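You operate a simulated robot arm through the tools that you are given. There is no shell and no other tool. Be economical: measure what you need, move in short steps, check, and stop when the job is done.

You are at the controls of a simulated two-armed robot. One attempt, no reset.

JOB
Wipe up the spill on the middle of the plank table with the green cloth and put it back.

It is judged by the outcome, as a careful person would: the job done as asked, and still so three seconds after it is handed in. It fails if anything else is knocked over, pushed out of place, dropped, spilled or broken. Flat cloth is picked up by pressing the open fingertips on it (5 to 10 N) and closing them slowly along it; thin cloth reads only 2 to 8 mm in the jaws.

ROBOT AND FRAMES
Two 6-joint arms with two-finger parallel grippers on one trunk, on a base that drives. Base frame: it is fixed to the floor where the robot stands at the start and does not move with it; the origin is under the middle of the robot, x ahead of it, y to its left, z up; the surface under the hand at the start is at about z = 720. Units: mm, rad, N and s.
The left shoulder is at the start at [280, 185, 980], the right one opposite. With the tool pointing down near the work surface each hand reaches from about 560 to 940 mm from the robot's upright axis, wherever it stands, measured 20 degrees to its own side. Payload 1.57 kg a hand.
Tool frame (each hand has its own): the origin (TCP) lies between the finger pads and is the grasp point; the fingertips stand 30 mm ahead of it; z points along the fingers, y is the line along which they close. Largest opening 80 mm; finger width 17, thickness 12; the body of the gripper, 40 by 82 mm, starts 80 mm behind the TCP.
Orientation is told as [roll, pitch, yaw] about the base's x, y, z axes, in that order, counted from this pose: with the fingers straight down and closing along the base's y, the tool's x points along the base's -x, its y along +y and its z along -z.

CONTROLS
- The arms move only by the tool nudge_tool. It takes "left_increments", "right_increments" or both (then of equal length, played together; a hand with none holds still); each is one flat list of numbers, 7 for each row, row after row: the shift along the base's x, y, z in units of 30 mm (1.0 is 30 mm), then the turn, a rotation vector about the base's x, y, z in units of 6 degrees (1.0 is 6 degrees), then the opening in per cent of the stroke, from 0 (shut) to 100 (fully open). In form: [tx, ty, tz, wx, wy, wz, gripper, tx, ty, tz, wx, wy, wz, gripper, ...]. A call has 1 to 20 rows; each row shifts and turns the commanded pose from where the row before left it. A call with a number of a shift or a turn outside -1 to 1 is refused whole. Rows are played at 5 a second. More than 50 mm and 0.15 rad between two rows, or a gripper value outside its range, and nothing of the call is played. Where a pose cannot be reached the arm comes as near as it can. A force on the tool above 40 N (or 10 N above the force at the start of the call, whichever is more), or a blocked arm, ends the call early, and 0.2 s more pass. The fingers move at their own pace (about 153 mm/s each) and stop on an object; they squeeze with about 31 N. The grip force told is the motor's: it shows also when the fingers shut on nothing. Time passes only in rows, and 0.2 s behind the last, so rows that do not move let the fingers close. It gives the time, the measured TCP pose, the force on the tool (base axes), the opening and the grip force at its end, in the units of the frame above (readings bear some noise), with the torque about the TCP (base axes, N m) and any sound that the robot's microphone picked up, and new pictures: "views" is both (left out), scene, wrist or none (wrist: the cameras of the hands that moved).
- Cameras (640 x 400 px; columns grow to the right, rows downward): "scene" is now at [241.2, 3.4, 1424.4]; the picture's right is [0.07, -1.00, 0.00], its down [-0.83, -0.06, -0.55] and it looks along [0.55, 0.04, -0.83] (base axes); focal length 269 px, centre (320, 200). "left" rides on the left gripper at [72, 7, -122] in its tool frame; the picture's right is [-0.09, 1.00, 0.00], its down [-0.84, -0.08, -0.54] and it looks along [-0.54, -0.05, 0.84] (tool axes); focal length 238 px, centre (320, 200). "right" rides on the right gripper at [72, -7, -122] in its tool frame; the picture's right is [0.09, 1.00, 0.00], its down [-0.84, 0.08, -0.54] and it looks along [-0.54, 0.05, 0.84] (tool axes); focal length 238 px, centre (320, 200). There is no depth. A picture from a camera that has moved, and an enlarged one, comes with that camera's place and axes in the base frame and with its lens. The place of the scene camera against the robot may be out by one fixed shift of up to 25 mm in any direction.
- slide_trunk(by): slides the trunk up (or, below 0, down) by that many mm; the arms and the scene camera ride with it, the base frame stays. It gives what a move gives, with no picture.
- steer(legs): drives the robot by 1 to 6 legs, each [ahead, turn to the left] in mm and rad, along the robot's own axes; the way and the turn of a leg run together, so that a leg with both is an arc; at most 1500 mm and 3.142 rad a leg. The arms and the cameras ride along, it lands a little off, and it stops where it bumps. It gives what a move gives, and a new picture of the scene camera.
- head_to(pan, tilt): turns the head with the scene camera to pan (to the left, within 1.501 rad either way) and tilt (down, from -0.506 to 1.204), counted from straight ahead of the robot. It gives what a move gives, and a new picture of the scene camera.
- enlarge(camera, box): a new picture of the part [left, top, right, bottom] of that camera's present view, enlarged. It takes no simulated time.
- job_done(): hands the job in; it is judged then, once.

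Go step by step. Nothing tells you exact positions but the pictures and the camera data: compare them with the known pose of the tool, close in by small moves and look again before you grip or let go. The budget is 120 turns and 260 pictures, counting those below and the enlarged ones. Unless the task says otherwise, let go and move clear before handing in, and close with one line.

The tools are called after ">>>" as name(argument=value, ...) on one line, values as JSON. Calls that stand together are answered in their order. nudge_tool: Moves the arms, as the interface text tells. Its arguments: {"type":"object","properties":{"left_increments":{"type":"array","items":{"type":"number"}},"right_increments":{"type":"array","items":{"type":"number"}},"views":{"type":"string","enum":["both","scene","wrist","none"]}},"required":[]} The other tools are called the same way: slide_trunk (by) slides the trunk up or down; steer (legs) drives the base; head_to (pan, tilt) turns the head that bears the scene camera; enlarge (camera, box) takes an enlarged picture of a part of a camera's view; job_done () hands the job in.

At the start:

```text
time: 0.0
left_tcp_pos: [580.3, 185.1, 999.8]
left_ee_rot: [0.002, -0.003, 0.001]
left_contact_force: [-0.3, -0.4, 0.2]
left_torque: [0.02, -0.01, 0.0]
left_finger_gap: 79.9
left_gripper_force: 0.0
right_tcp_pos: [552.1, -258.7, 919.0]
right_ee_rot: [0.0, 0.001, 0.001]
right_contact_force: [0.8, 0.3, 0.4]
right_torque: [0.03, -0.02, 0.03]
right_finger_gap: 80.2
right_gripper_force: 0.1
trunk travel left (down, up): [-675.0, 315.0]
robot x, y, heading: [-0.9, -1.3, 0.001]
head pan, tilt: [0.07, 0.986]
```

scene: 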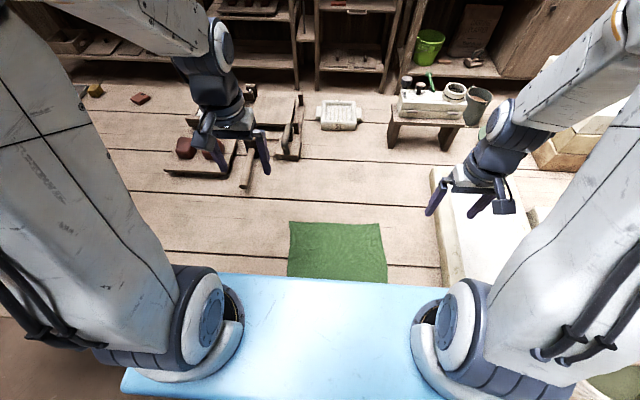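
right: 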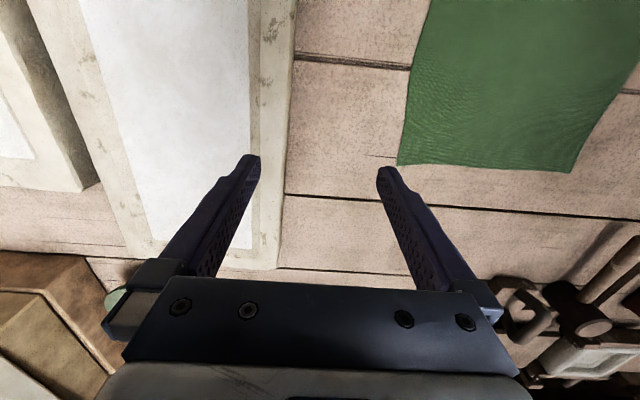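
left: 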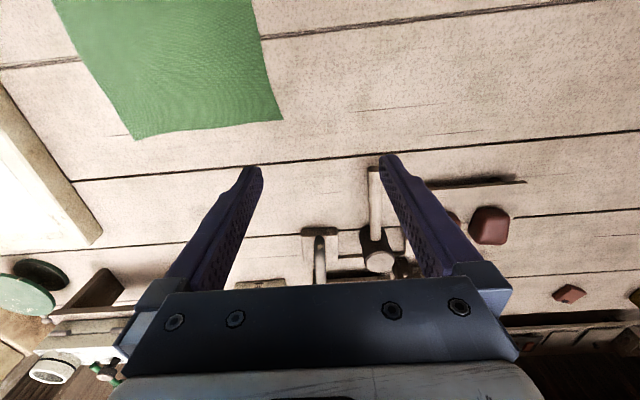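

I see a green cloth on a planked surface just ahead; I don't see the spill yet. I'll look closer at the scene and tilt the head to survey.

>>> enlarge(camera="scene", box=[100, 60, 500, 310])

>>> head_to(pan=0.0, tilt=0.5)

```text
1.60 times, centred on (300, 185) of scene
camera zoom: at [241.2, 3.4, 1424.4], right [0.07, -1.0, 0.0], down [-0.83, -0.06, -0.55], along [0.55, 0.04, -0.83], focal length 431 px, centre (352, 224)
```

zoom: 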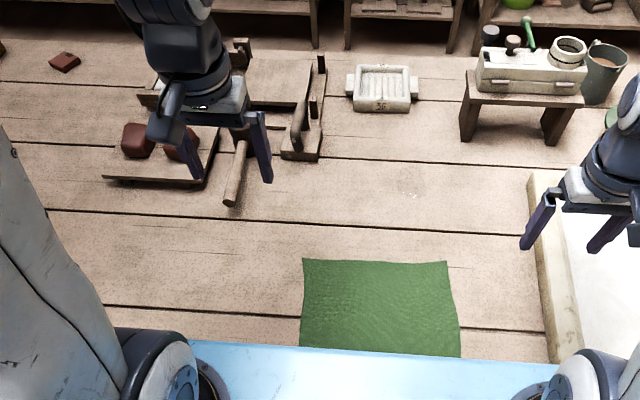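

```text
time: 0.9
left_tcp_pos: [580.2, 184.5, 998.2]
left_ee_rot: [0.0, 0.0, 0.001]
left_contact_force: [0.6, -0.3, -0.6]
left_torque: [0.0, 0.02, 0.01]
left_finger_gap: 80.1
left_gripper_force: 0.0
right_tcp_pos: [552.5, -257.4, 920.0]
right_ee_rot: [0.0, 0.0, 0.0]
right_contact_force: [-0.6, -0.4, 0.5]
right_torque: [0.0, 0.01, 0.0]
right_finger_gap: 80.0
right_gripper_force: 0.0
trunk travel left (down, up): [-675.0, 315.0]
robot x, y, heading: [0.9, -0.7, -0.001]
head pan, tilt: [0.0, 0.499]
camera scene: at [261.9, -1.6, 1464.5], right [0.0, -1.0, 0.0], down [-0.48, 0.0, -0.88], along [0.88, 0.0, -0.48], focal length 269 px, centre (320, 200)
```

scene: 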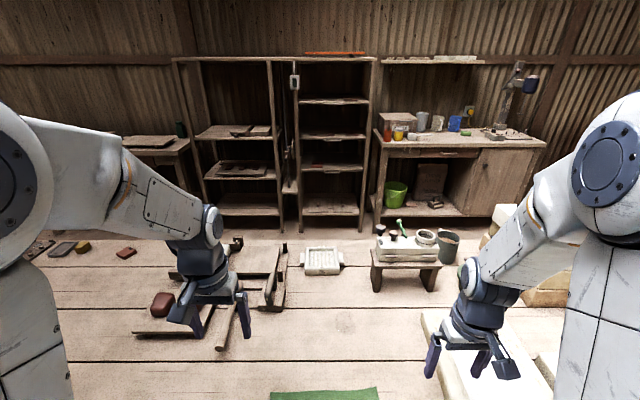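

A faint mark shows near (345,322). I'll enlarge there and on the rest of the table.

>>> enlarge(camera="scene", box=[240, 280, 440, 400])

>>> enlarge(camera="scene", box=[20, 220, 320, 400])

>>> enlarge(camera="scene", box=[320, 200, 620, 400])

```text
3.20 times, centred on (340, 340) of scene
camera zoom: at [261.9, -1.6, 1464.5], right [0.0, -1.0, 0.0], down [-0.48, 0.0, -0.88], along [0.88, 0.0, -0.48], focal length 862 px, centre (256, -248)
```

zoom: 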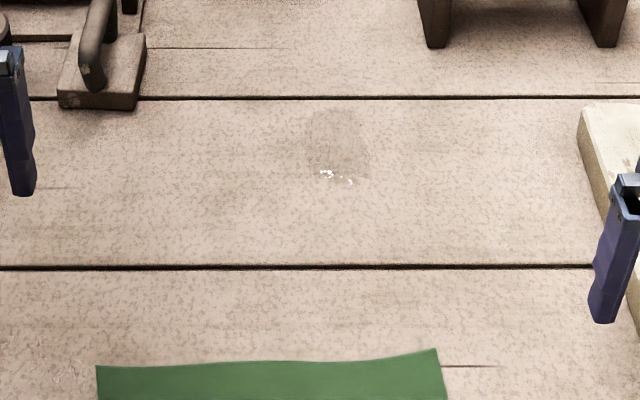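

```text
2.13 times, centred on (170, 310) of scene
camera zoom: at [261.9, -1.6, 1464.5], right [0.0, -1.0, 0.0], down [-0.48, 0.0, -0.88], along [0.88, 0.0, -0.48], focal length 575 px, centre (640, -35)
```

zoom: 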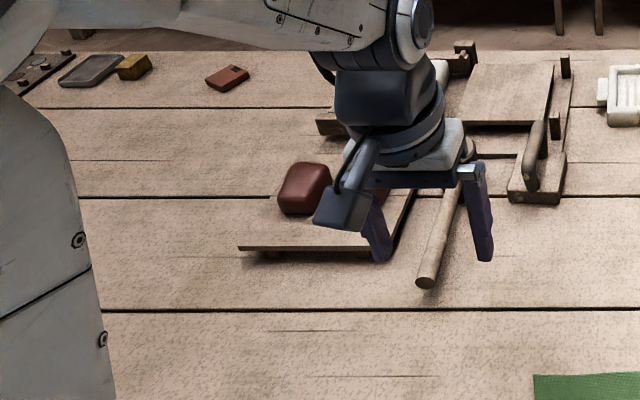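

```text
2.00 times, centred on (470, 300) of scene
camera zoom: at [261.9, -1.6, 1464.5], right [0.0, -1.0, 0.0], down [-0.48, 0.0, -0.88], along [0.88, 0.0, -0.48], focal length 539 px, centre (20, 0)
```

zoom: 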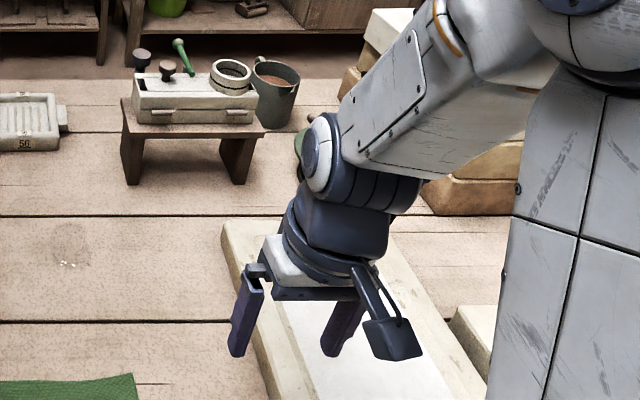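

The spill is a wet patch at about (820, -80), ~80 mm across. Next I'll look straight down to see the near edge of the cloth and of the table.

>>> head_to(pan=0.0, tilt=1.2)

```text
time: 2.0
left_tcp_pos: [580.1, 183.6, 999.2]
left_ee_rot: [0.0, 0.001, 0.0]
left_contact_force: [0.0, -0.2, -1.0]
left_torque: [-0.01, -0.01, -0.01]
left_finger_gap: 80.1
left_gripper_force: 0.2
right_tcp_pos: [550.6, -258.4, 919.5]
right_ee_rot: [-0.001, -0.001, 0.0]
right_contact_force: [-1.0, 0.6, -0.5]
right_torque: [0.0, 0.01, -0.01]
right_finger_gap: 80.0
right_gripper_force: 0.1
trunk travel left (down, up): [-675.0, 315.0]
robot x, y, heading: [0.7, 1.0, 0.001]
head pan, tilt: [0.0, 1.201]
camera scene: at [226.9, -1.6, 1410.9], right [0.0, -1.0, 0.0], down [-0.93, 0.0, -0.36], along [0.36, 0.0, -0.93], focal length 269 px, centre (320, 200)
```

scene: 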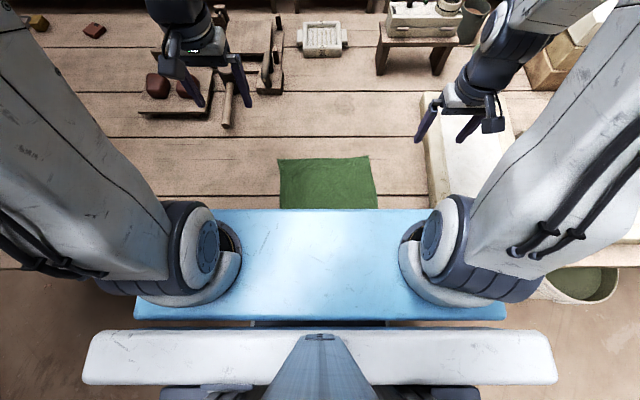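

The table's front edge is near x≈320, and my own body hides the cloth's near edge. I'll back off 250 mm to record the cloth's full outline.

>>> steer(legs=[[-250, 0]])

>>> enlarge(camera="scene", box=[200, 20, 440, 200])

```text
time: 3.8
left_tcp_pos: [329.2, 184.5, 998.3]
left_ee_rot: [-0.001, 0.0, 0.0]
left_contact_force: [0.5, 0.3, 0.0]
left_torque: [0.0, 0.02, 0.05]
left_finger_gap: 80.1
left_gripper_force: 0.1
right_tcp_pos: [301.4, -257.5, 918.9]
right_ee_rot: [0.001, 0.0, 0.0]
right_contact_force: [-0.3, 0.2, -0.1]
right_torque: [0.01, 0.01, 0.01]
right_finger_gap: 80.2
right_gripper_force: 0.0
trunk travel left (down, up): [-675.0, 315.0]
robot x, y, heading: [-251.9, 1.2, -0.003]
head pan, tilt: [0.0, 1.201]
camera scene: at [-23.5, -1.6, 1410.8], right [0.0, -1.0, 0.0], down [-0.93, 0.0, -0.36], along [0.36, 0.0, -0.93], focal length 269 px, centre (320, 200)
```

scene: 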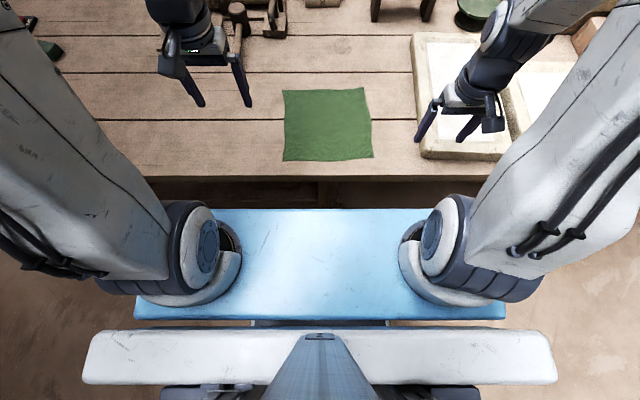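

```text
2.22 times, centred on (320, 110) of scene
camera zoom: at [-23.5, -1.6, 1410.8], right [0.0, -1.0, 0.0], down [-0.93, 0.0, -0.36], along [0.36, 0.0, -0.93], focal length 599 px, centre (320, 400)
```

zoom: 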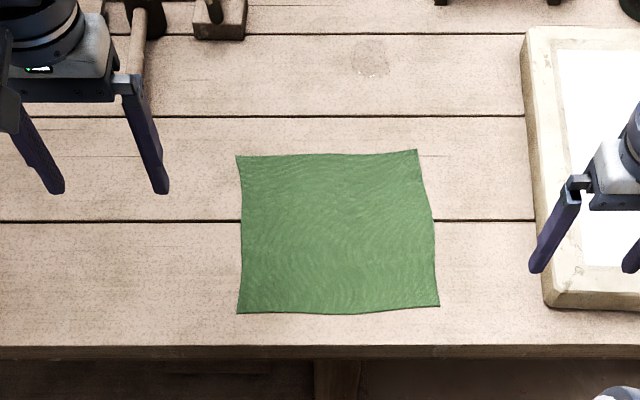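

The cloth is about 265 mm square, roughly x 345–610, y −150..+125 after offset correction, lying flat. I'll drive back in and pre-position both hands above its far corners.

>>> steer(legs=[[245, 0.003]])

>>> head_to(pan=0.0, tilt=0.95)

```text
time: 5.6
left_tcp_pos: [574.0, 187.1, 999.9]
left_ee_rot: [0.0, 0.001, 0.006]
left_contact_force: [0.0, -0.2, -0.1]
left_torque: [-0.01, -0.02, 0.01]
left_finger_gap: 80.0
left_gripper_force: 0.1
right_tcp_pos: [547.0, -255.4, 918.9]
right_ee_rot: [0.0, 0.0, 0.004]
right_contact_force: [-0.2, 0.8, 0.3]
right_torque: [-0.01, -0.01, 0.03]
right_finger_gap: 80.1
right_gripper_force: 0.1
trunk travel left (down, up): [-675.0, 315.0]
robot x, y, heading: [-8.3, -0.6, 0.005]
head pan, tilt: [0.0, 1.201]
camera scene: at [221.1, -0.1, 1410.9], right [0.0, -1.0, 0.0], down [-0.93, 0.0, -0.36], along [0.36, 0.0, -0.93], focal length 269 px, centre (320, 200)
```

scene: 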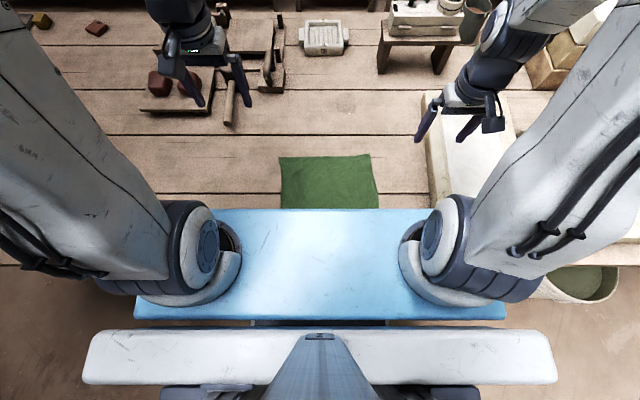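

```text
time: 6.4
left_tcp_pos: [573.6, 188.3, 999.5]
left_ee_rot: [-0.001, 0.0, 0.006]
left_contact_force: [0.1, -0.1, 0.1]
left_torque: [0.04, -0.02, 0.02]
left_finger_gap: 80.0
left_gripper_force: 0.1
right_tcp_pos: [547.0, -254.2, 918.7]
right_ee_rot: [-0.001, 0.002, 0.005]
right_contact_force: [-0.4, -0.4, -0.9]
right_torque: [-0.01, 0.01, -0.03]
right_finger_gap: 80.0
right_gripper_force: 0.1
trunk travel left (down, up): [-675.0, 315.0]
robot x, y, heading: [-4.1, -0.7, 0.003]
head pan, tilt: [0.0, 0.949]
camera scene: at [238.1, 0.0, 1427.0], right [0.0, -1.0, 0.0], down [-0.81, 0.0, -0.58], along [0.58, 0.0, -0.81], focal length 269 px, centre (320, 200)
```

scene: 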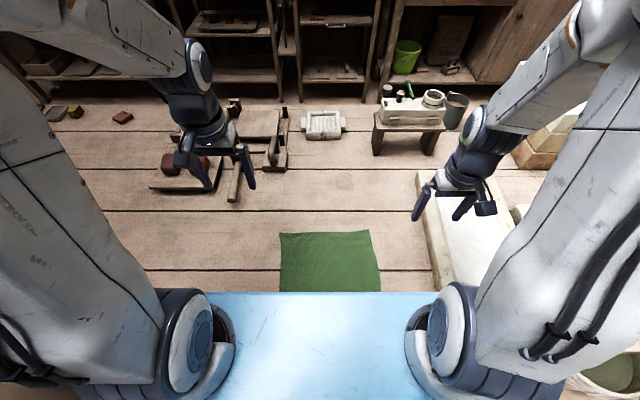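

I'll bring both hands above the far corners (right → (600,−110,800), left → (590,95,800)), half open.

>>> nudge_tool(right_increments=[0.252, 0.686, -0.567, 0, 0, 0, 50, 0.252, 0.686, -0.567, 0, 0, 0, 50, 0.252, 0.686, -0.567, 0, 0, 0, 50, 0.252, 0.686, -0.567, 0, 0, 0, 50, 0.252, 0.686, -0.567, 0, 0, 0, 50, 0.252, 0.686, -0.567, 0, 0, 0, 50, 0.252, 0.686, -0.567, 0, 0, 0, 50], left_increments=[0.078, -0.444, -0.95, 0, 0, 0, 50, 0.078, -0.444, -0.95, 0, 0, 0, 50, 0.078, -0.444, -0.95, 0, 0, 0, 50, 0.078, -0.444, -0.95, 0, 0, 0, 50, 0.078, -0.444, -0.95, 0, 0, 0, 50, 0.078, -0.444, -0.95, 0, 0, 0, 50, 0.078, -0.444, -0.95, 0, 0, 0, 50])

```text
time: 8.0
left_tcp_pos: [589.6, 94.2, 800.4]
left_ee_rot: [0.001, 0.002, 0.006]
left_contact_force: [-0.4, 0.2, -0.1]
left_torque: [-0.02, 0.03, -0.03]
left_finger_gap: 39.9
left_gripper_force: 0.1
right_tcp_pos: [601.2, -110.0, 801.4]
right_ee_rot: [-0.001, 0.0, 0.002]
right_contact_force: [0.0, 0.3, -0.4]
right_torque: [0.02, -0.03, -0.03]
right_finger_gap: 40.1
right_gripper_force: 0.0
trunk travel left (down, up): [-675.0, 315.0]
robot x, y, heading: [-4.0, 1.3, 0.009]
head pan, tilt: [0.0, 0.949]
camera scene: at [237.8, 0.0, 1427.2], right [0.0, -1.0, 0.0], down [-0.81, 0.0, -0.58], along [0.58, 0.0, -0.81], focal length 269 px, centre (320, 200)
camera right: at [527.8, -116.7, 923.9], right [-0.1, 1.0, 0.0], down [0.84, 0.08, 0.54], along [0.54, 0.05, -0.84], focal length 238 px, centre (320, 200)
camera left: at [518.3, 100.0, 922.0], right [0.09, 1.0, 0.0], down [0.84, -0.07, 0.54], along [0.54, -0.05, -0.84], focal length 238 px, centre (320, 200)
```

scene: 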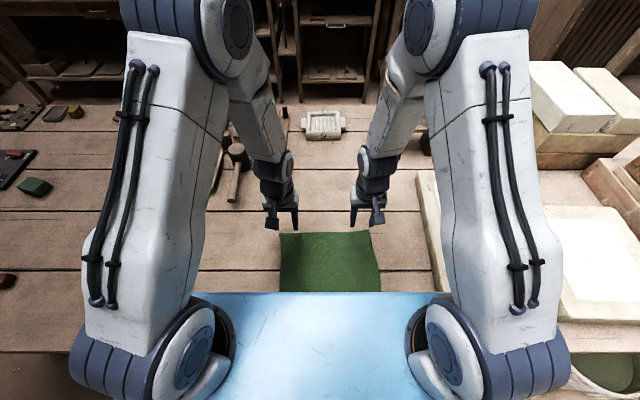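
right: 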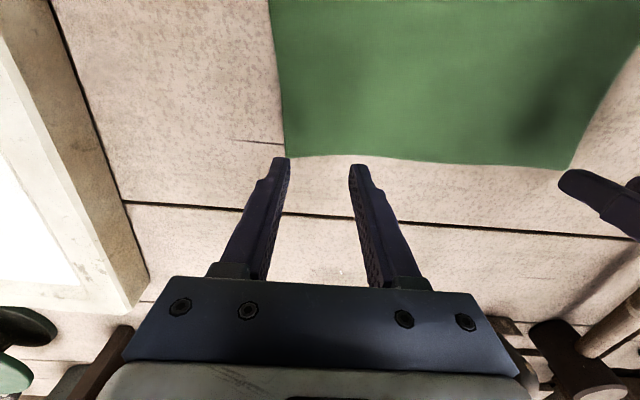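
left: 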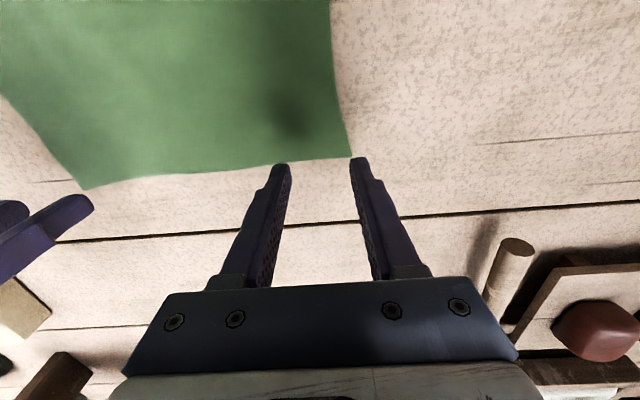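

Wrist views put the far corners at about (613,−142) and (604,121). I'll shift both hands slightly inward and descend to just above the cloth.

>>> nudge_tool(right_increments=[-0.07, 0.13, -0.5, 0, 0, 0, 50, -0.07, 0.13, -0.5, 0, 0, 0, 50, 0, 0, -0.5, 0, 0, 0, 50, 0, 0, 0, 0, 0, 0, 50], left_increments=[-0.05, -0.17, -0.5, 0, 0, 0, 50, -0.05, -0.17, -0.5, 0, 0, 0, 50, 0, 0, -0.5, 0, 0, 0, 50, 0, 0, 0, 0, 0, 0, 50], views="wrist")

```text
time: 9.0
left_tcp_pos: [586.8, 85.2, 755.4]
left_ee_rot: [0.0, 0.002, 0.006]
left_contact_force: [0.3, -0.3, -1.6]
left_torque: [0.04, -0.01, 0.0]
left_finger_gap: 40.0
left_gripper_force: 0.0
right_tcp_pos: [595.7, -101.5, 755.1]
right_ee_rot: [-0.001, 0.0, 0.006]
right_contact_force: [-0.8, 0.7, -0.3]
right_torque: [0.0, 0.03, -0.01]
right_finger_gap: 40.4
right_gripper_force: 0.1
trunk travel left (down, up): [-675.0, 315.0]
robot x, y, heading: [-2.3, 0.8, 0.006]
head pan, tilt: [0.0, 0.949]
camera right: at [523.5, -108.8, 878.1], right [-0.1, 1.0, 0.0], down [0.84, 0.08, 0.54], along [0.54, 0.05, -0.84], focal length 238 px, centre (320, 200)
camera left: at [515.5, 89.9, 876.8], right [0.09, 1.0, 0.0], down [0.84, -0.07, 0.54], along [0.54, -0.05, -0.84], focal length 238 px, centre (320, 200)
```

right: 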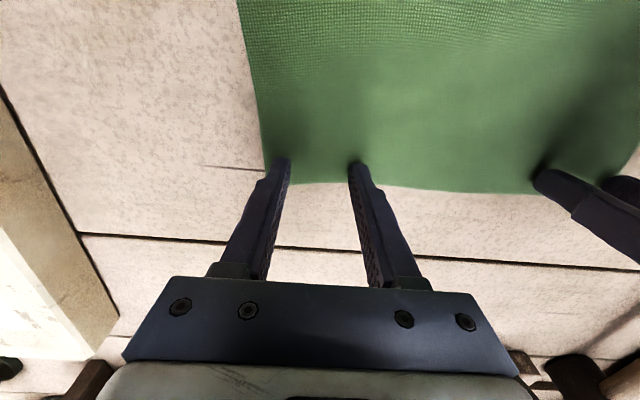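
left: 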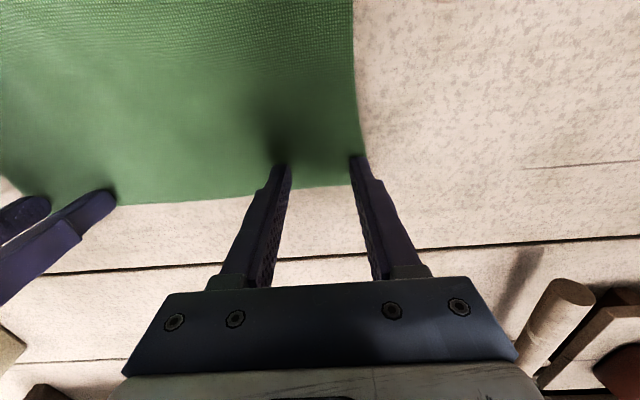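

Both pairs of tips are just over the cloth. I'll shift the left in a touch more and lower by a few millimetres, watching the force.

>>> nudge_tool(right_increments=[0, 0, -0.07, 0, 0, 0, 50, 0, 0, -0.07, 0, 0, 0, 50, 0, 0, 0, 0, 0, 0, 50], left_increments=[0, -0.2, -0.07, 0, 0, 0, 50, 0, 0, -0.07, 0, 0, 0, 50, 0, 0, 0, 0, 0, 0, 50], views="none")

```text
time: 9.8
left_tcp_pos: [587.4, 78.8, 751.1]
left_ee_rot: [-0.001, 0.0, 0.004]
left_contact_force: [-1.4, 3.1, 17.5]
left_torque: [0.32, 0.04, 0.02]
left_finger_gap: 40.1
left_gripper_force: 0.2
right_tcp_pos: [596.9, -101.9, 752.3]
right_ee_rot: [0.0, -0.001, 0.006]
right_contact_force: [0.0, -0.3, 0.4]
right_torque: [-0.02, 0.03, -0.02]
right_finger_gap: 40.0
right_gripper_force: 0.0
trunk travel left (down, up): [-675.0, 315.0]
robot x, y, heading: [-7.6, 3.0, 0.009]
head pan, tilt: [0.0, 0.949]
```

>>> nudge_tool(right_increments=[0, 0, -0.04, 0, 0, 0, 50, 0, 0, 0, 0, 0, 0, 50], left_increments=[0, 0, 0.02, 0, 0, 0, 50, 0, 0, 0, 0, 0, 0, 50], views="none")

```text
time: 10.4
left_tcp_pos: [587.2, 78.1, 750.8]
left_ee_rot: [0.0, 0.0, 0.003]
left_contact_force: [0.8, 0.0, 5.9]
left_torque: [0.1, 0.0, 0.02]
left_finger_gap: 40.2
left_gripper_force: 0.2
right_tcp_pos: [594.8, -101.6, 750.2]
right_ee_rot: [0.0, -0.002, 0.005]
right_contact_force: [-3.8, -0.4, 17.9]
right_torque: [-0.09, -0.01, 0.01]
right_finger_gap: 39.9
right_gripper_force: 0.1
trunk travel left (down, up): [-675.0, 315.0]
robot x, y, heading: [-2.6, 1.6, 0.002]
head pan, tilt: [0.0, 0.949]
```

The left hand presses at 6 N, which is right; the right is at 18 N. I'll ease the right up a little and close both slowly.

>>> nudge_tool(right_increments=[0, 0, 0.018, 0, 0, 0, 50, 0, 0, 0, 0, 0, 0, 46, 0, 0, 0, 0, 0, 0, 41, 0, 0, 0, 0, 0, 0, 36, 0, 0, 0, 0, 0, 0, 31, 0, 0, 0, 0, 0, 0, 26, 0, 0, 0, 0, 0, 0, 21, 0, 0, 0, 0, 0, 0, 16, 0, 0, 0, 0, 0, 0, 11, 0, 0, 0, 0, 0, 0, 6, 0, 0, 0, 0, 0, 0, 0, 0, 0, 0, 0, 0, 0, 0, 0, 0, 0, 0, 0, 0, 0], left_increments=[0, 0, -0.002, 0, 0, 0, 50, 0, 0, 0, 0, 0, 0, 46, 0, 0, 0, 0, 0, 0, 41, 0, 0, 0, 0, 0, 0, 36, 0, 0, 0, 0, 0, 0, 31, 0, 0, 0, 0, 0, 0, 26, 0, 0, 0, 0, 0, 0, 21, 0, 0, 0, 0, 0, 0, 16, 0, 0, 0, 0, 0, 0, 11, 0, 0, 0, 0, 0, 0, 6, 0, 0, 0, 0, 0, 0, 0, 0, 0, 0, 0, 0, 0, 0, 0, 0, 0, 0, 0, 0, 0], views="both")

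```text
time: 13.2
left_tcp_pos: [588.0, 78.4, 750.1]
left_ee_rot: [-0.001, 0.0, 0.006]
left_contact_force: [0.0, 0.9, 10.0]
left_torque: [0.03, 0.02, -0.02]
left_finger_gap: 0.2
left_gripper_force: 21.3
right_tcp_pos: [596.4, -102.4, 750.0]
right_ee_rot: [0.0, -0.001, 0.005]
right_contact_force: [-1.0, 1.2, 12.0]
right_torque: [0.03, -0.05, 0.01]
right_finger_gap: 2.2
right_gripper_force: 24.0
trunk travel left (down, up): [-675.0, 315.0]
robot x, y, heading: [-6.1, -0.1, 0.005]
head pan, tilt: [0.0, 0.949]
camera scene: at [237.4, 0.1, 1427.2], right [0.0, -1.0, 0.0], down [-0.81, 0.0, -0.58], along [0.58, 0.0, -0.81], focal length 269 px, centre (320, 200)
camera right: at [523.5, -109.2, 873.8], right [-0.1, 1.0, 0.0], down [0.84, 0.08, 0.54], along [0.54, 0.05, -0.84], focal length 238 px, centre (320, 200)
camera left: at [515.1, 84.0, 873.6], right [0.09, 1.0, 0.0], down [0.84, -0.07, 0.54], along [0.54, -0.05, -0.84], focal length 238 px, centre (320, 200)
```

scene: 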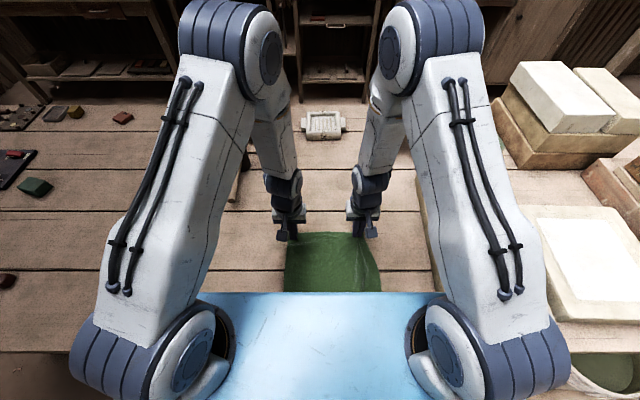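
right: 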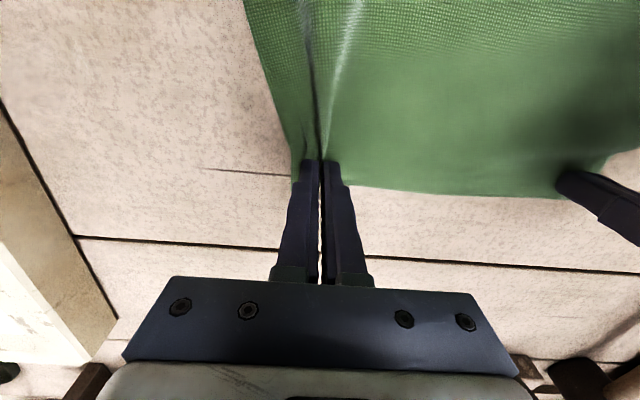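
left: 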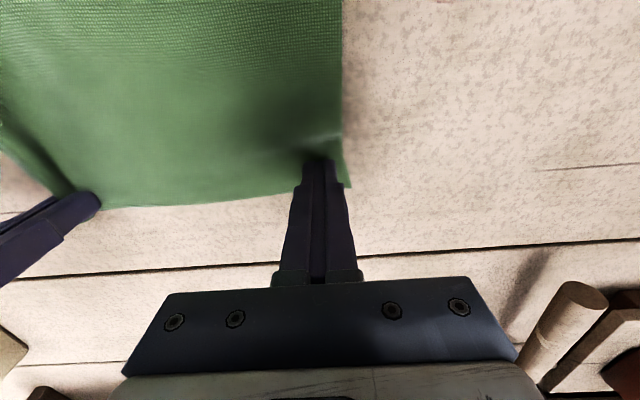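

The right hand has the cloth (2.2 mm) but the left closed on nothing. I'll lift the left, reopen, move slightly further in from the edges and press again.

>>> nudge_tool(left_increments=[0, 0, 0.2, 0, 0, 0, 0, -0.1, -0.2, 0, 0, 0, 0, 60, 0, 0, 0, 0, 0, 0, 60, 0, 0, -0.1, 0, 0, 0, 60, 0, 0, -0.1, 0, 0, 0, 60, 0, 0, 0, 0, 0, 0, 60], views="wrist")

```text
time: 14.6
left_tcp_pos: [584.0, 73.1, 752.1]
left_ee_rot: [-0.001, 0.0, 0.004]
left_contact_force: [-1.5, 0.4, 3.9]
left_torque: [0.09, 0.03, 0.02]
left_finger_gap: 48.0
left_gripper_force: 0.1
right_tcp_pos: [596.2, -103.4, 751.6]
right_ee_rot: [-0.001, 0.002, 0.006]
right_contact_force: [-0.4, -0.4, 15.8]
right_torque: [-0.02, -0.03, 0.0]
right_finger_gap: 2.1
right_gripper_force: 24.0
trunk travel left (down, up): [-675.0, 315.0]
robot x, y, heading: [-1.0, -0.2, 0.004]
head pan, tilt: [0.0, 0.949]
camera left: at [512.1, 78.1, 873.7], right [0.09, 1.0, 0.0], down [0.84, -0.07, 0.54], along [0.54, -0.05, -0.84], focal length 238 px, centre (320, 200)
```

left: 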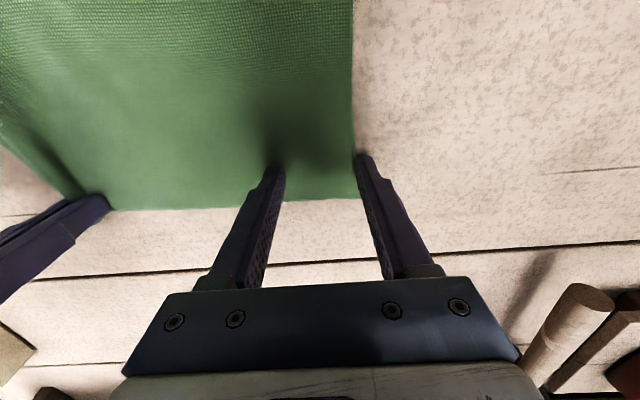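

The outer finger is right at the cloth's edge. I'll move 16 mm further in and press with about 9 N.

>>> nudge_tool(left_increments=[0, 0, 0.15, 0, 0, 0, 60, -0.07, -0.55, 0, 0, 0, 0, 55, 0, 0, -0.1, 0, 0, 0, 55, 0, 0, -0.07, 0, 0, 0, 55, 0, 0, 0, 0, 0, 0, 55], views="wrist")

```text
time: 15.8
left_tcp_pos: [581.9, 55.9, 749.9]
left_ee_rot: [0.001, 0.0, 0.006]
left_contact_force: [-1.2, 0.8, 13.9]
left_torque: [0.28, 0.07, -0.02]
left_finger_gap: 44.1
left_gripper_force: 0.1
right_tcp_pos: [596.7, -102.5, 751.1]
right_ee_rot: [0.001, 0.0, 0.005]
right_contact_force: [0.3, -0.6, 10.0]
right_torque: [-0.02, -0.06, 0.03]
right_finger_gap: 1.9
right_gripper_force: 23.5
trunk travel left (down, up): [-675.0, 315.0]
robot x, y, heading: [-7.1, -2.3, 0.006]
head pan, tilt: [0.0, 0.949]
camera left: at [509.8, 61.7, 873.6], right [0.09, 1.0, 0.0], down [0.84, -0.07, 0.54], along [0.54, -0.05, -0.84], focal length 238 px, centre (320, 200)
```

left: 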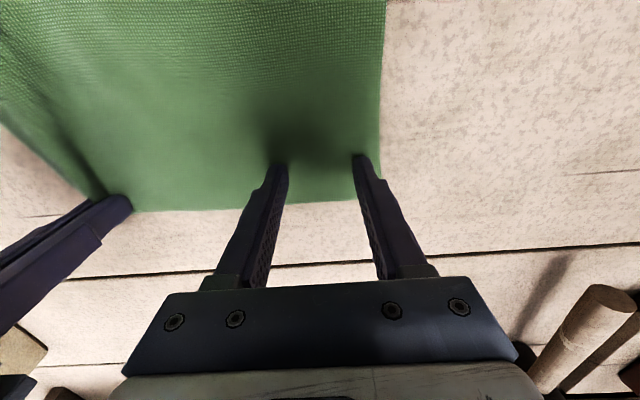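

>>> nudge_tool(left_increments=[0, 0, -0.01, 0, 0, 0, 52, 0, 0, 0, 0, 0, 0, 48, 0, 0, 0, 0, 0, 0, 44, 0, 0, 0, 0, 0, 0, 40, 0, 0, 0, 0, 0, 0, 36, 0, 0, 0, 0, 0, 0, 32, 0, 0, 0, 0, 0, 0, 28, 0, 0, 0, 0, 0, 0, 24, 0, 0, 0, 0, 0, 0, 20, 0, 0, 0, 0, 0, 0, 16, 0, 0, 0, 0, 0, 0, 12, 0, 0, 0, 0, 0, 0, 8, 0, 0, 0, 0, 0, 0, 4, 0, 0, 0, 0, 0, 0, 0, 0, 0, 0, 0, 0, 0, 0], views="wrist")

```text
time: 19.0
left_tcp_pos: [581.4, 55.9, 751.1]
left_ee_rot: [0.0, -0.003, 0.005]
left_contact_force: [0.6, -0.5, 38.2]
left_torque: [0.15, 0.02, 0.03]
left_finger_gap: 5.3
left_gripper_force: 25.6
right_tcp_pos: [595.8, -102.6, 751.1]
right_ee_rot: [0.0, -0.002, 0.005]
right_contact_force: [0.0, 5.3, 0.1]
right_torque: [0.14, -0.01, -0.05]
right_finger_gap: 1.8
right_gripper_force: 23.7
trunk travel left (down, up): [-675.0, 315.0]
robot x, y, heading: [-7.3, -0.6, 0.008]
head pan, tilt: [0.0, 0.949]
camera left: at [509.6, 61.7, 873.4], right [0.09, 1.0, 0.0], down [0.84, -0.07, 0.54], along [0.54, -0.05, -0.84], focal length 238 px, centre (320, 200)
```

left: 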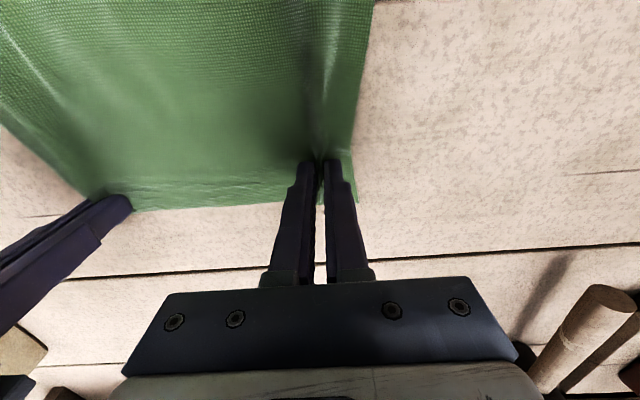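

Both hands now hold the far edge (5.3 and 1.8 mm). I'll lift a few mm and drag the cloth flat toward the spill, first halfway.

>>> nudge_tool(left_increments=[0, 0, 0.1, 0, 0, 0, 0, 0, 0, 0.1, 0, 0, 0, 0, 0.3, -0.06, 0, 0, 0, 0, 0, 0.5, -0.1, 0, 0, 0, 0, 0, 0.5, -0.1, 0, 0, 0, 0, 0, 0.5, -0.1, 0, 0, 0, 0, 0, 0.5, -0.1, 0, 0, 0, 0, 0, 0.5, -0.1, 0, 0, 0, 0, 0, 0.5, -0.1, 0, 0, 0, 0, 0], right_increments=[0, 0.05, 0.1, 0, 0, 0, 0, 0, 0.05, 0.1, 0, 0, 0, 0, 0.3, -0.06, 0, 0, 0, 0, 0, 0.5, -0.1, 0, 0, 0, 0, 0, 0.5, -0.1, 0, 0, 0, 0, 0, 0.5, -0.1, 0, 0, 0, 0, 0, 0.5, -0.1, 0, 0, 0, 0, 0, 0.5, -0.1, 0, 0, 0, 0, 0, 0.5, -0.1, 0, 0, 0, 0, 0])

```text
time: 21.0
left_tcp_pos: [680.0, 36.4, 754.5]
left_ee_rot: [0.0, 0.001, 0.005]
left_contact_force: [-1.1, -2.1, 0.5]
left_torque: [-0.06, -0.01, 0.03]
left_finger_gap: 1.7
left_gripper_force: 23.5
right_tcp_pos: [695.1, -119.4, 757.4]
right_ee_rot: [0.001, -0.001, 0.005]
right_contact_force: [-0.1, 2.0, 0.0]
right_torque: [0.04, 0.0, 0.0]
right_finger_gap: 2.0
right_gripper_force: 23.7
trunk travel left (down, up): [-675.0, 315.0]
robot x, y, heading: [-4.5, -4.2, 0.004]
head pan, tilt: [0.0, 0.949]
camera scene: at [238.1, 0.1, 1427.1], right [0.0, -1.0, 0.0], down [-0.81, 0.0, -0.58], along [0.58, 0.0, -0.81], focal length 269 px, centre (320, 200)
camera right: at [623.2, -126.6, 879.6], right [-0.1, 1.0, 0.0], down [0.84, 0.08, 0.54], along [0.54, 0.05, -0.84], focal length 238 px, centre (320, 200)
camera left: at [609.0, 41.8, 878.4], right [0.09, 1.0, 0.0], down [0.84, -0.07, 0.54], along [0.54, -0.05, -0.84], focal length 238 px, centre (320, 200)
```

scene: 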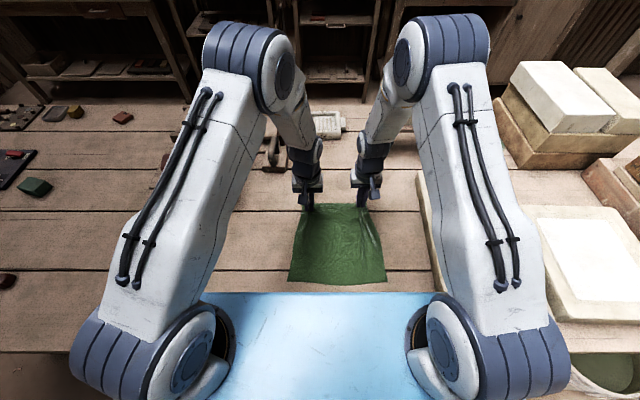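
right: 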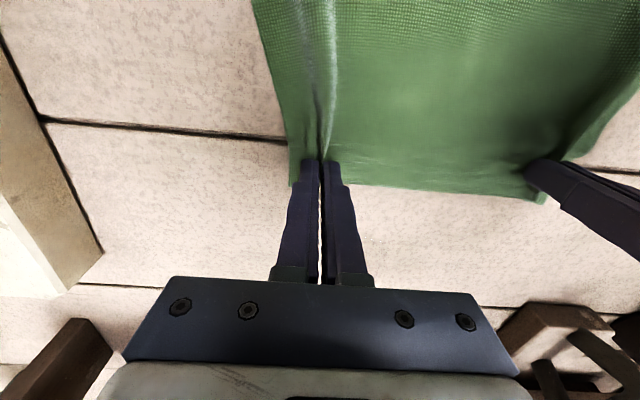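
left: 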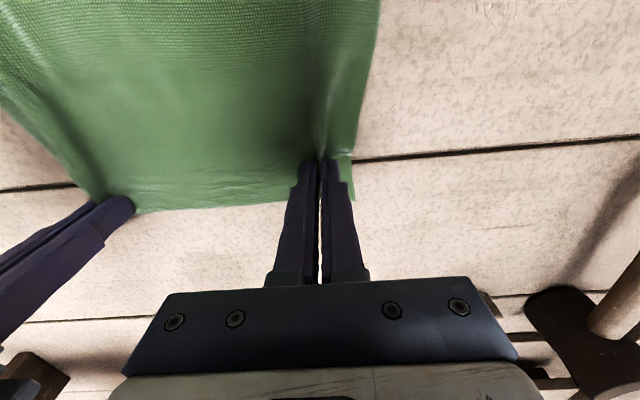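

The cloth trails flat behind both hands. I'll continue to carry it over the spill, slightly lower, stopping well before the stool legs.

>>> nudge_tool(left_increments=[0.47, -0.09, -0.02, 0, 0, 0, 0, 0.47, -0.09, -0.02, 0, 0, 0, 0, 0.47, -0.09, 0, 0, 0, 0, 0, 0.47, -0.09, 0, 0, 0, 0, 0, 0.47, -0.09, 0, 0, 0, 0, 0, 0.47, -0.09, 0, 0, 0, 0, 0, 0.47, -0.09, 0, 0, 0, 0, 0, 0.47, -0.09, 0, 0, 0, 0, 0], right_increments=[0.47, -0.09, -0.06, 0, 0, 0, 0, 0.47, -0.09, -0.06, 0, 0, 0, 0, 0.47, -0.09, 0, 0, 0, 0, 0, 0.47, -0.09, 0, 0, 0, 0, 0, 0.47, -0.09, 0, 0, 0, 0, 0, 0.47, -0.09, 0, 0, 0, 0, 0, 0.47, -0.09, 0, 0, 0, 0, 0, 0.47, -0.09, 0, 0, 0, 0, 0])

```text
time: 22.8
left_tcp_pos: [795.2, 15.3, 755.5]
left_ee_rot: [-0.002, 0.0, 0.006]
left_contact_force: [-0.4, -1.1, -0.4]
left_torque: [-0.03, 0.02, -0.01]
left_finger_gap: 1.6
left_gripper_force: 23.5
right_tcp_pos: [808.9, -140.7, 752.9]
right_ee_rot: [0.001, 0.001, 0.004]
right_contact_force: [-0.4, 1.0, 0.1]
right_torque: [0.01, -0.01, -0.04]
right_finger_gap: 1.9
right_gripper_force: 23.3
trunk travel left (down, up): [-675.0, 315.0]
robot x, y, heading: [-4.6, 3.0, 0.011]
head pan, tilt: [0.0, 0.949]
camera scene: at [238.0, 0.1, 1427.1], right [0.0, -1.0, 0.0], down [-0.81, 0.0, -0.58], along [0.58, 0.0, -0.81], focal length 269 px, centre (320, 200)
camera right: at [735.5, -147.5, 876.3], right [-0.1, 1.0, 0.0], down [0.84, 0.08, 0.54], along [0.54, 0.05, -0.84], focal length 238 px, centre (320, 200)
camera left: at [722.4, 20.2, 877.8], right [0.09, 1.0, 0.0], down [0.84, -0.07, 0.54], along [0.54, -0.05, -0.84], focal length 238 px, centre (320, 200)
```

scene: 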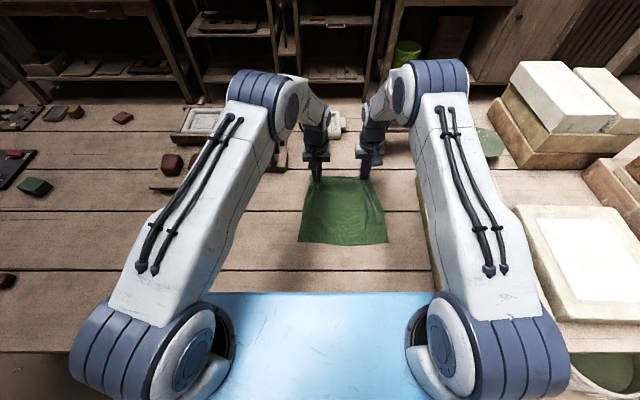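
right: 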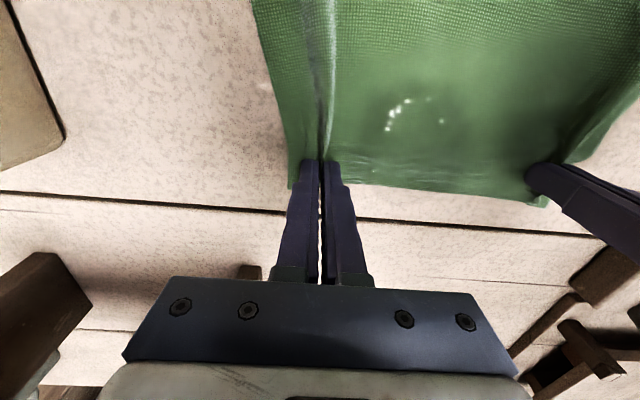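
left: 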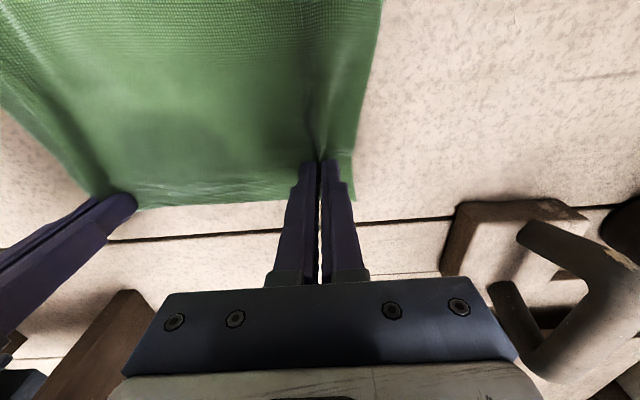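

The wet patch shows through the cloth around (766,−85), so the cloth covers it. Now I'll rub it with pressure using the right hand's gripped corner: lift, step back to x≈728, and come down just above contact.

>>> nudge_tool(left_increments=[0, 0, 0.7, 0, 0, 0, 0, 0, 0, 0.7, 0, 0, 0, 0, -0.77, -0.17, 0, 0, 0, 0, 0, -0.77, -0.17, 0, 0, 0, 0, 0, -0.77, -0.17, 0, 0, 0, 0, 0, -0.77, -0.16, 0, 0, 0, 0, 0, 0, 0, -0.6, 0, 0, 0, 0, 0, 0, -0.6, 0, 0, 0, 0], right_increments=[0, 0, 0.7, 0, 0, 0, 0, 0, 0, 0.7, 0, 0, 0, 0, -0.67, 0.09, 0, 0, 0, 0, 0, -0.67, 0.09, 0, 0, 0, 0, 0, -0.67, 0.09, 0, 0, 0, 0, 0, -0.67, 0.09, 0, 0, 0, 0, 0, 0, 0, -0.7, 0, 0, 0, 0, 0, 0, -0.65, 0, 0, 0, 0])

```text
time: 24.6
left_tcp_pos: [700.7, -5.7, 761.2]
left_ee_rot: [0.0, 0.0, 0.006]
left_contact_force: [0.2, -0.1, 0.4]
left_torque: [-0.02, 0.02, -0.02]
left_finger_gap: 1.7
left_gripper_force: 23.5
right_tcp_pos: [726.0, -129.9, 754.1]
right_ee_rot: [-0.001, 0.0, 0.005]
right_contact_force: [0.1, -0.5, 0.3]
right_torque: [-0.03, 0.01, 0.0]
right_finger_gap: 2.1
right_gripper_force: 23.7
trunk travel left (down, up): [-675.0, 315.0]
robot x, y, heading: [-7.3, -2.1, -0.001]
head pan, tilt: [0.0, 0.949]
camera scene: at [237.9, 0.1, 1427.2], right [0.0, -1.0, 0.0], down [-0.81, 0.0, -0.58], along [0.58, 0.0, -0.81], focal length 269 px, centre (320, 200)
camera right: at [654.7, -137.1, 877.3], right [-0.1, 1.0, 0.0], down [0.84, 0.08, 0.54], along [0.54, 0.05, -0.84], focal length 238 px, centre (320, 200)
camera left: at [629.1, 0.4, 882.8], right [0.09, 1.0, 0.0], down [0.84, -0.07, 0.54], along [0.54, -0.05, -0.84], focal length 238 px, centre (320, 200)
```

scene: 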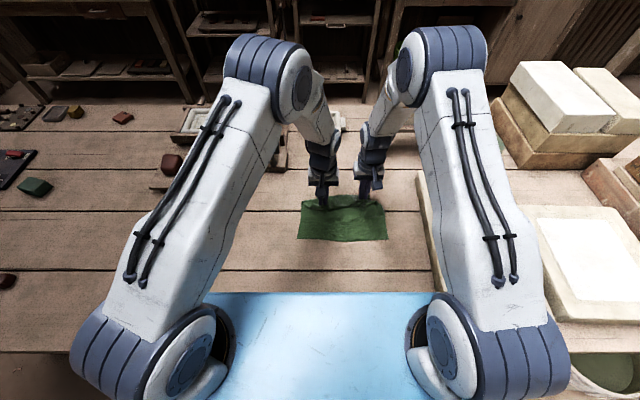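
right: 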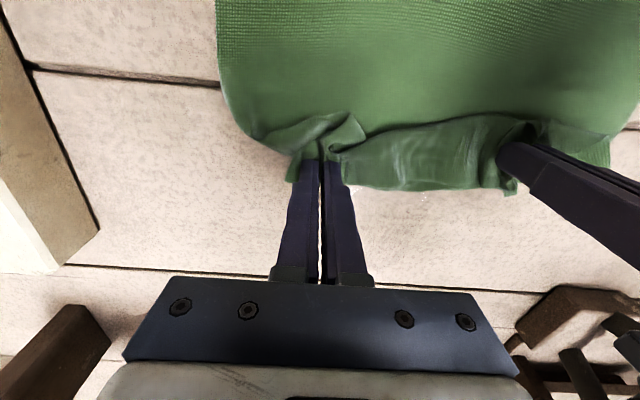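
left: 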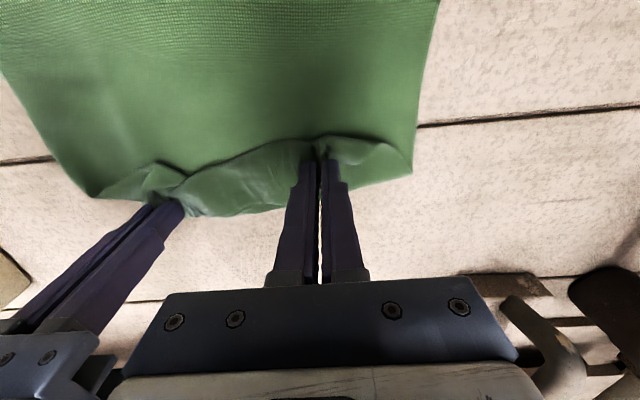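

>>> enlarge(camera="right", box=[310, 130, 550, 290])

>>> enlarge(camera="left", box=[80, 150, 320, 300])

```text
2.50 times, centred on (430, 210) of right
camera zoom: at [654.7, -137.1, 877.3], right [-0.1, 1.0, 0.0], down [0.84, 0.08, 0.54], along [0.54, 0.05, -0.84], focal length 596 px, centre (45, 175)
```

zoom: 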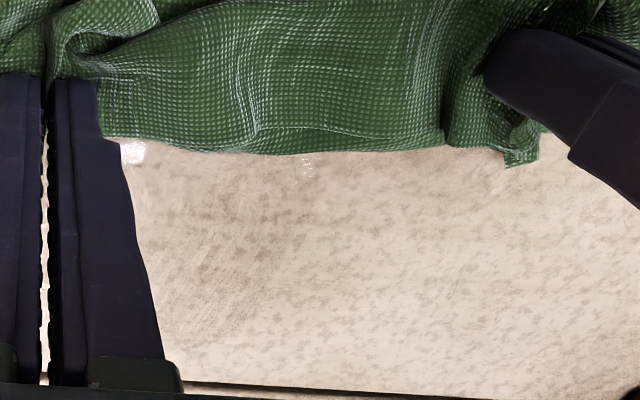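

```text
2.67 times, centred on (200, 225) of left
camera zoom: at [629.1, 0.4, 882.8], right [0.09, 1.0, 0.0], down [0.84, -0.07, 0.54], along [0.54, -0.05, -0.84], focal length 636 px, centre (640, 133)
```

zoom: 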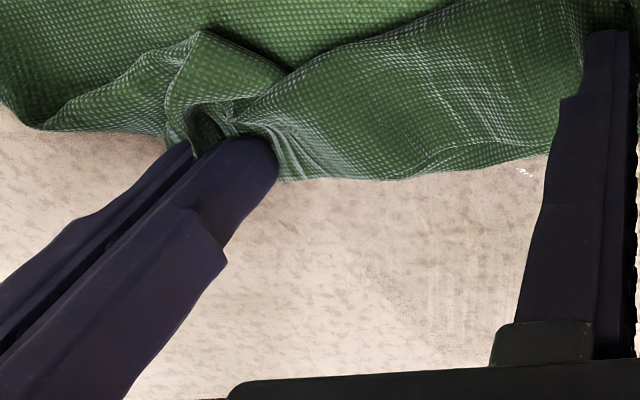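

The wet patch is still visible ahead of the cloth, around (767,−65). I'll press lightly with the right hand's cloth and sweep sideways, advancing in x.

>>> nudge_tool(left_increments=[0, 0, -0.1, 0, 0, 0, 0, 0, 0, 0, 0, 0, 0, 0], right_increments=[0, 0, -0.08, 0, 0, 0, 0, 0, 0, -0.04, 0, 0, 0, 0], views="none")

```text
time: 25.2
left_tcp_pos: [700.2, -5.1, 758.2]
left_ee_rot: [0.001, 0.0, 0.006]
left_contact_force: [0.4, 0.7, 0.2]
left_torque: [0.0, 0.02, 0.05]
left_finger_gap: 2.2
left_gripper_force: 23.3
right_tcp_pos: [728.6, -130.3, 753.0]
right_ee_rot: [0.0, -0.002, 0.006]
right_contact_force: [-2.5, -0.3, 13.6]
right_torque: [-0.02, 0.22, -0.01]
right_finger_gap: 1.7
right_gripper_force: 24.2
trunk travel left (down, up): [-675.0, 315.0]
robot x, y, heading: [-8.0, 1.9, 0.003]
head pan, tilt: [0.0, 0.949]
```

>>> nudge_tool(left_increments=[0, 0.55, 0, 0, 0, 0, 0, 0, 0.55, 0, 0, 0, 0, 0, 0, 0.55, 0, 0, 0, 0, 0, 0, 0.55, 0, 0, 0, 0, 0, 0, 0.55, 0, 0, 0, 0, 0, 0, 0.55, 0, 0, 0, 0, 0, 0.4, 0, 0, 0, 0, 0, 0, 0, -0.55, 0, 0, 0, 0, 0, 0, -0.55, 0, 0, 0, 0, 0, 0, -0.55, 0, 0, 0, 0, 0, 0, -0.55, 0, 0, 0, 0, 0, 0, -0.55, 0, 0, 0, 0, 0, 0, -0.55, 0, 0, 0, 0, 0, 0.4, 0, 0, 0, 0, 0, 0], right_increments=[0, 0.55, 0, 0, 0, 0, 0, 0, 0.55, 0, 0, 0, 0, 0, 0, 0.55, 0, 0, 0, 0, 0, 0, 0.55, 0, 0, 0, 0, 0, 0, 0.55, 0, 0, 0, 0, 0, 0, 0.55, 0, 0, 0, 0, 0, 0.4, 0, 0, 0, 0, 0, 0, 0, -0.55, 0, 0, 0, 0, 0, 0, -0.55, 0, 0, 0, 0, 0, 0, -0.55, 0, 0, 0, 0, 0, 0, -0.55, 0, 0, 0, 0, 0, 0, -0.55, 0, 0, 0, 0, 0, 0, -0.55, 0, 0, 0, 0, 0, 0.4, 0, 0, 0, 0, 0, 0], views="wrist")

```text
time: 28.2
left_tcp_pos: [724.2, -6.3, 757.2]
left_ee_rot: [-0.001, 0.0, 0.003]
left_contact_force: [0.5, -0.1, 0.0]
left_torque: [-0.02, -0.03, 0.03]
left_finger_gap: 1.8
left_gripper_force: 23.0
right_tcp_pos: [751.2, -130.7, 751.9]
right_ee_rot: [0.0, 0.001, 0.005]
right_contact_force: [-3.4, 0.5, 10.5]
right_torque: [-0.01, 0.1, -0.01]
right_finger_gap: 2.1
right_gripper_force: 23.2
trunk travel left (down, up): [-675.0, 315.0]
robot x, y, heading: [-7.0, -1.0, 0.003]
head pan, tilt: [0.0, 0.949]
camera right: at [678.0, -137.4, 873.9], right [-0.1, 1.0, 0.0], down [0.84, 0.08, 0.54], along [0.54, 0.05, -0.84], focal length 238 px, centre (320, 200)
camera left: at [653.3, 0.1, 879.9], right [0.09, 1.0, 0.0], down [0.84, -0.07, 0.54], along [0.54, -0.05, -0.84], focal length 238 px, centre (320, 200)
```

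right: 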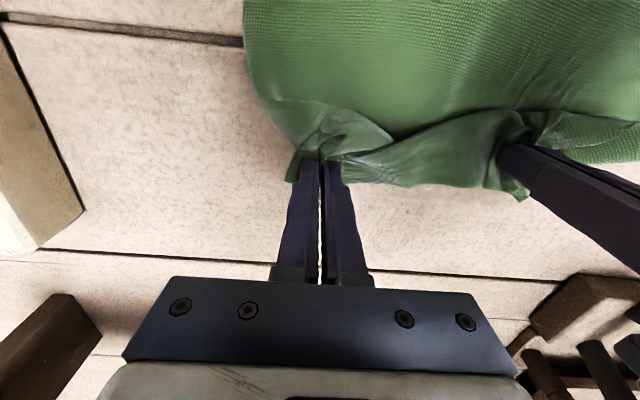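
left: 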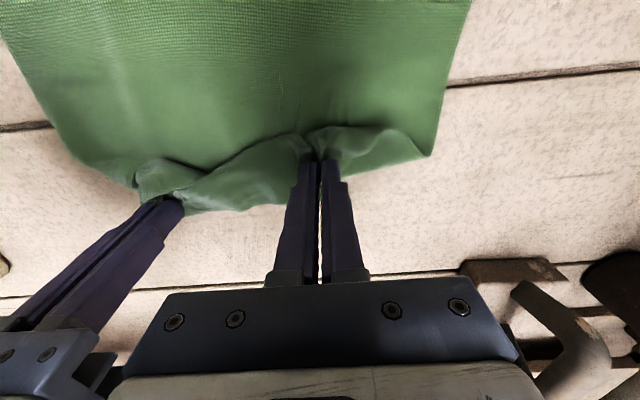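

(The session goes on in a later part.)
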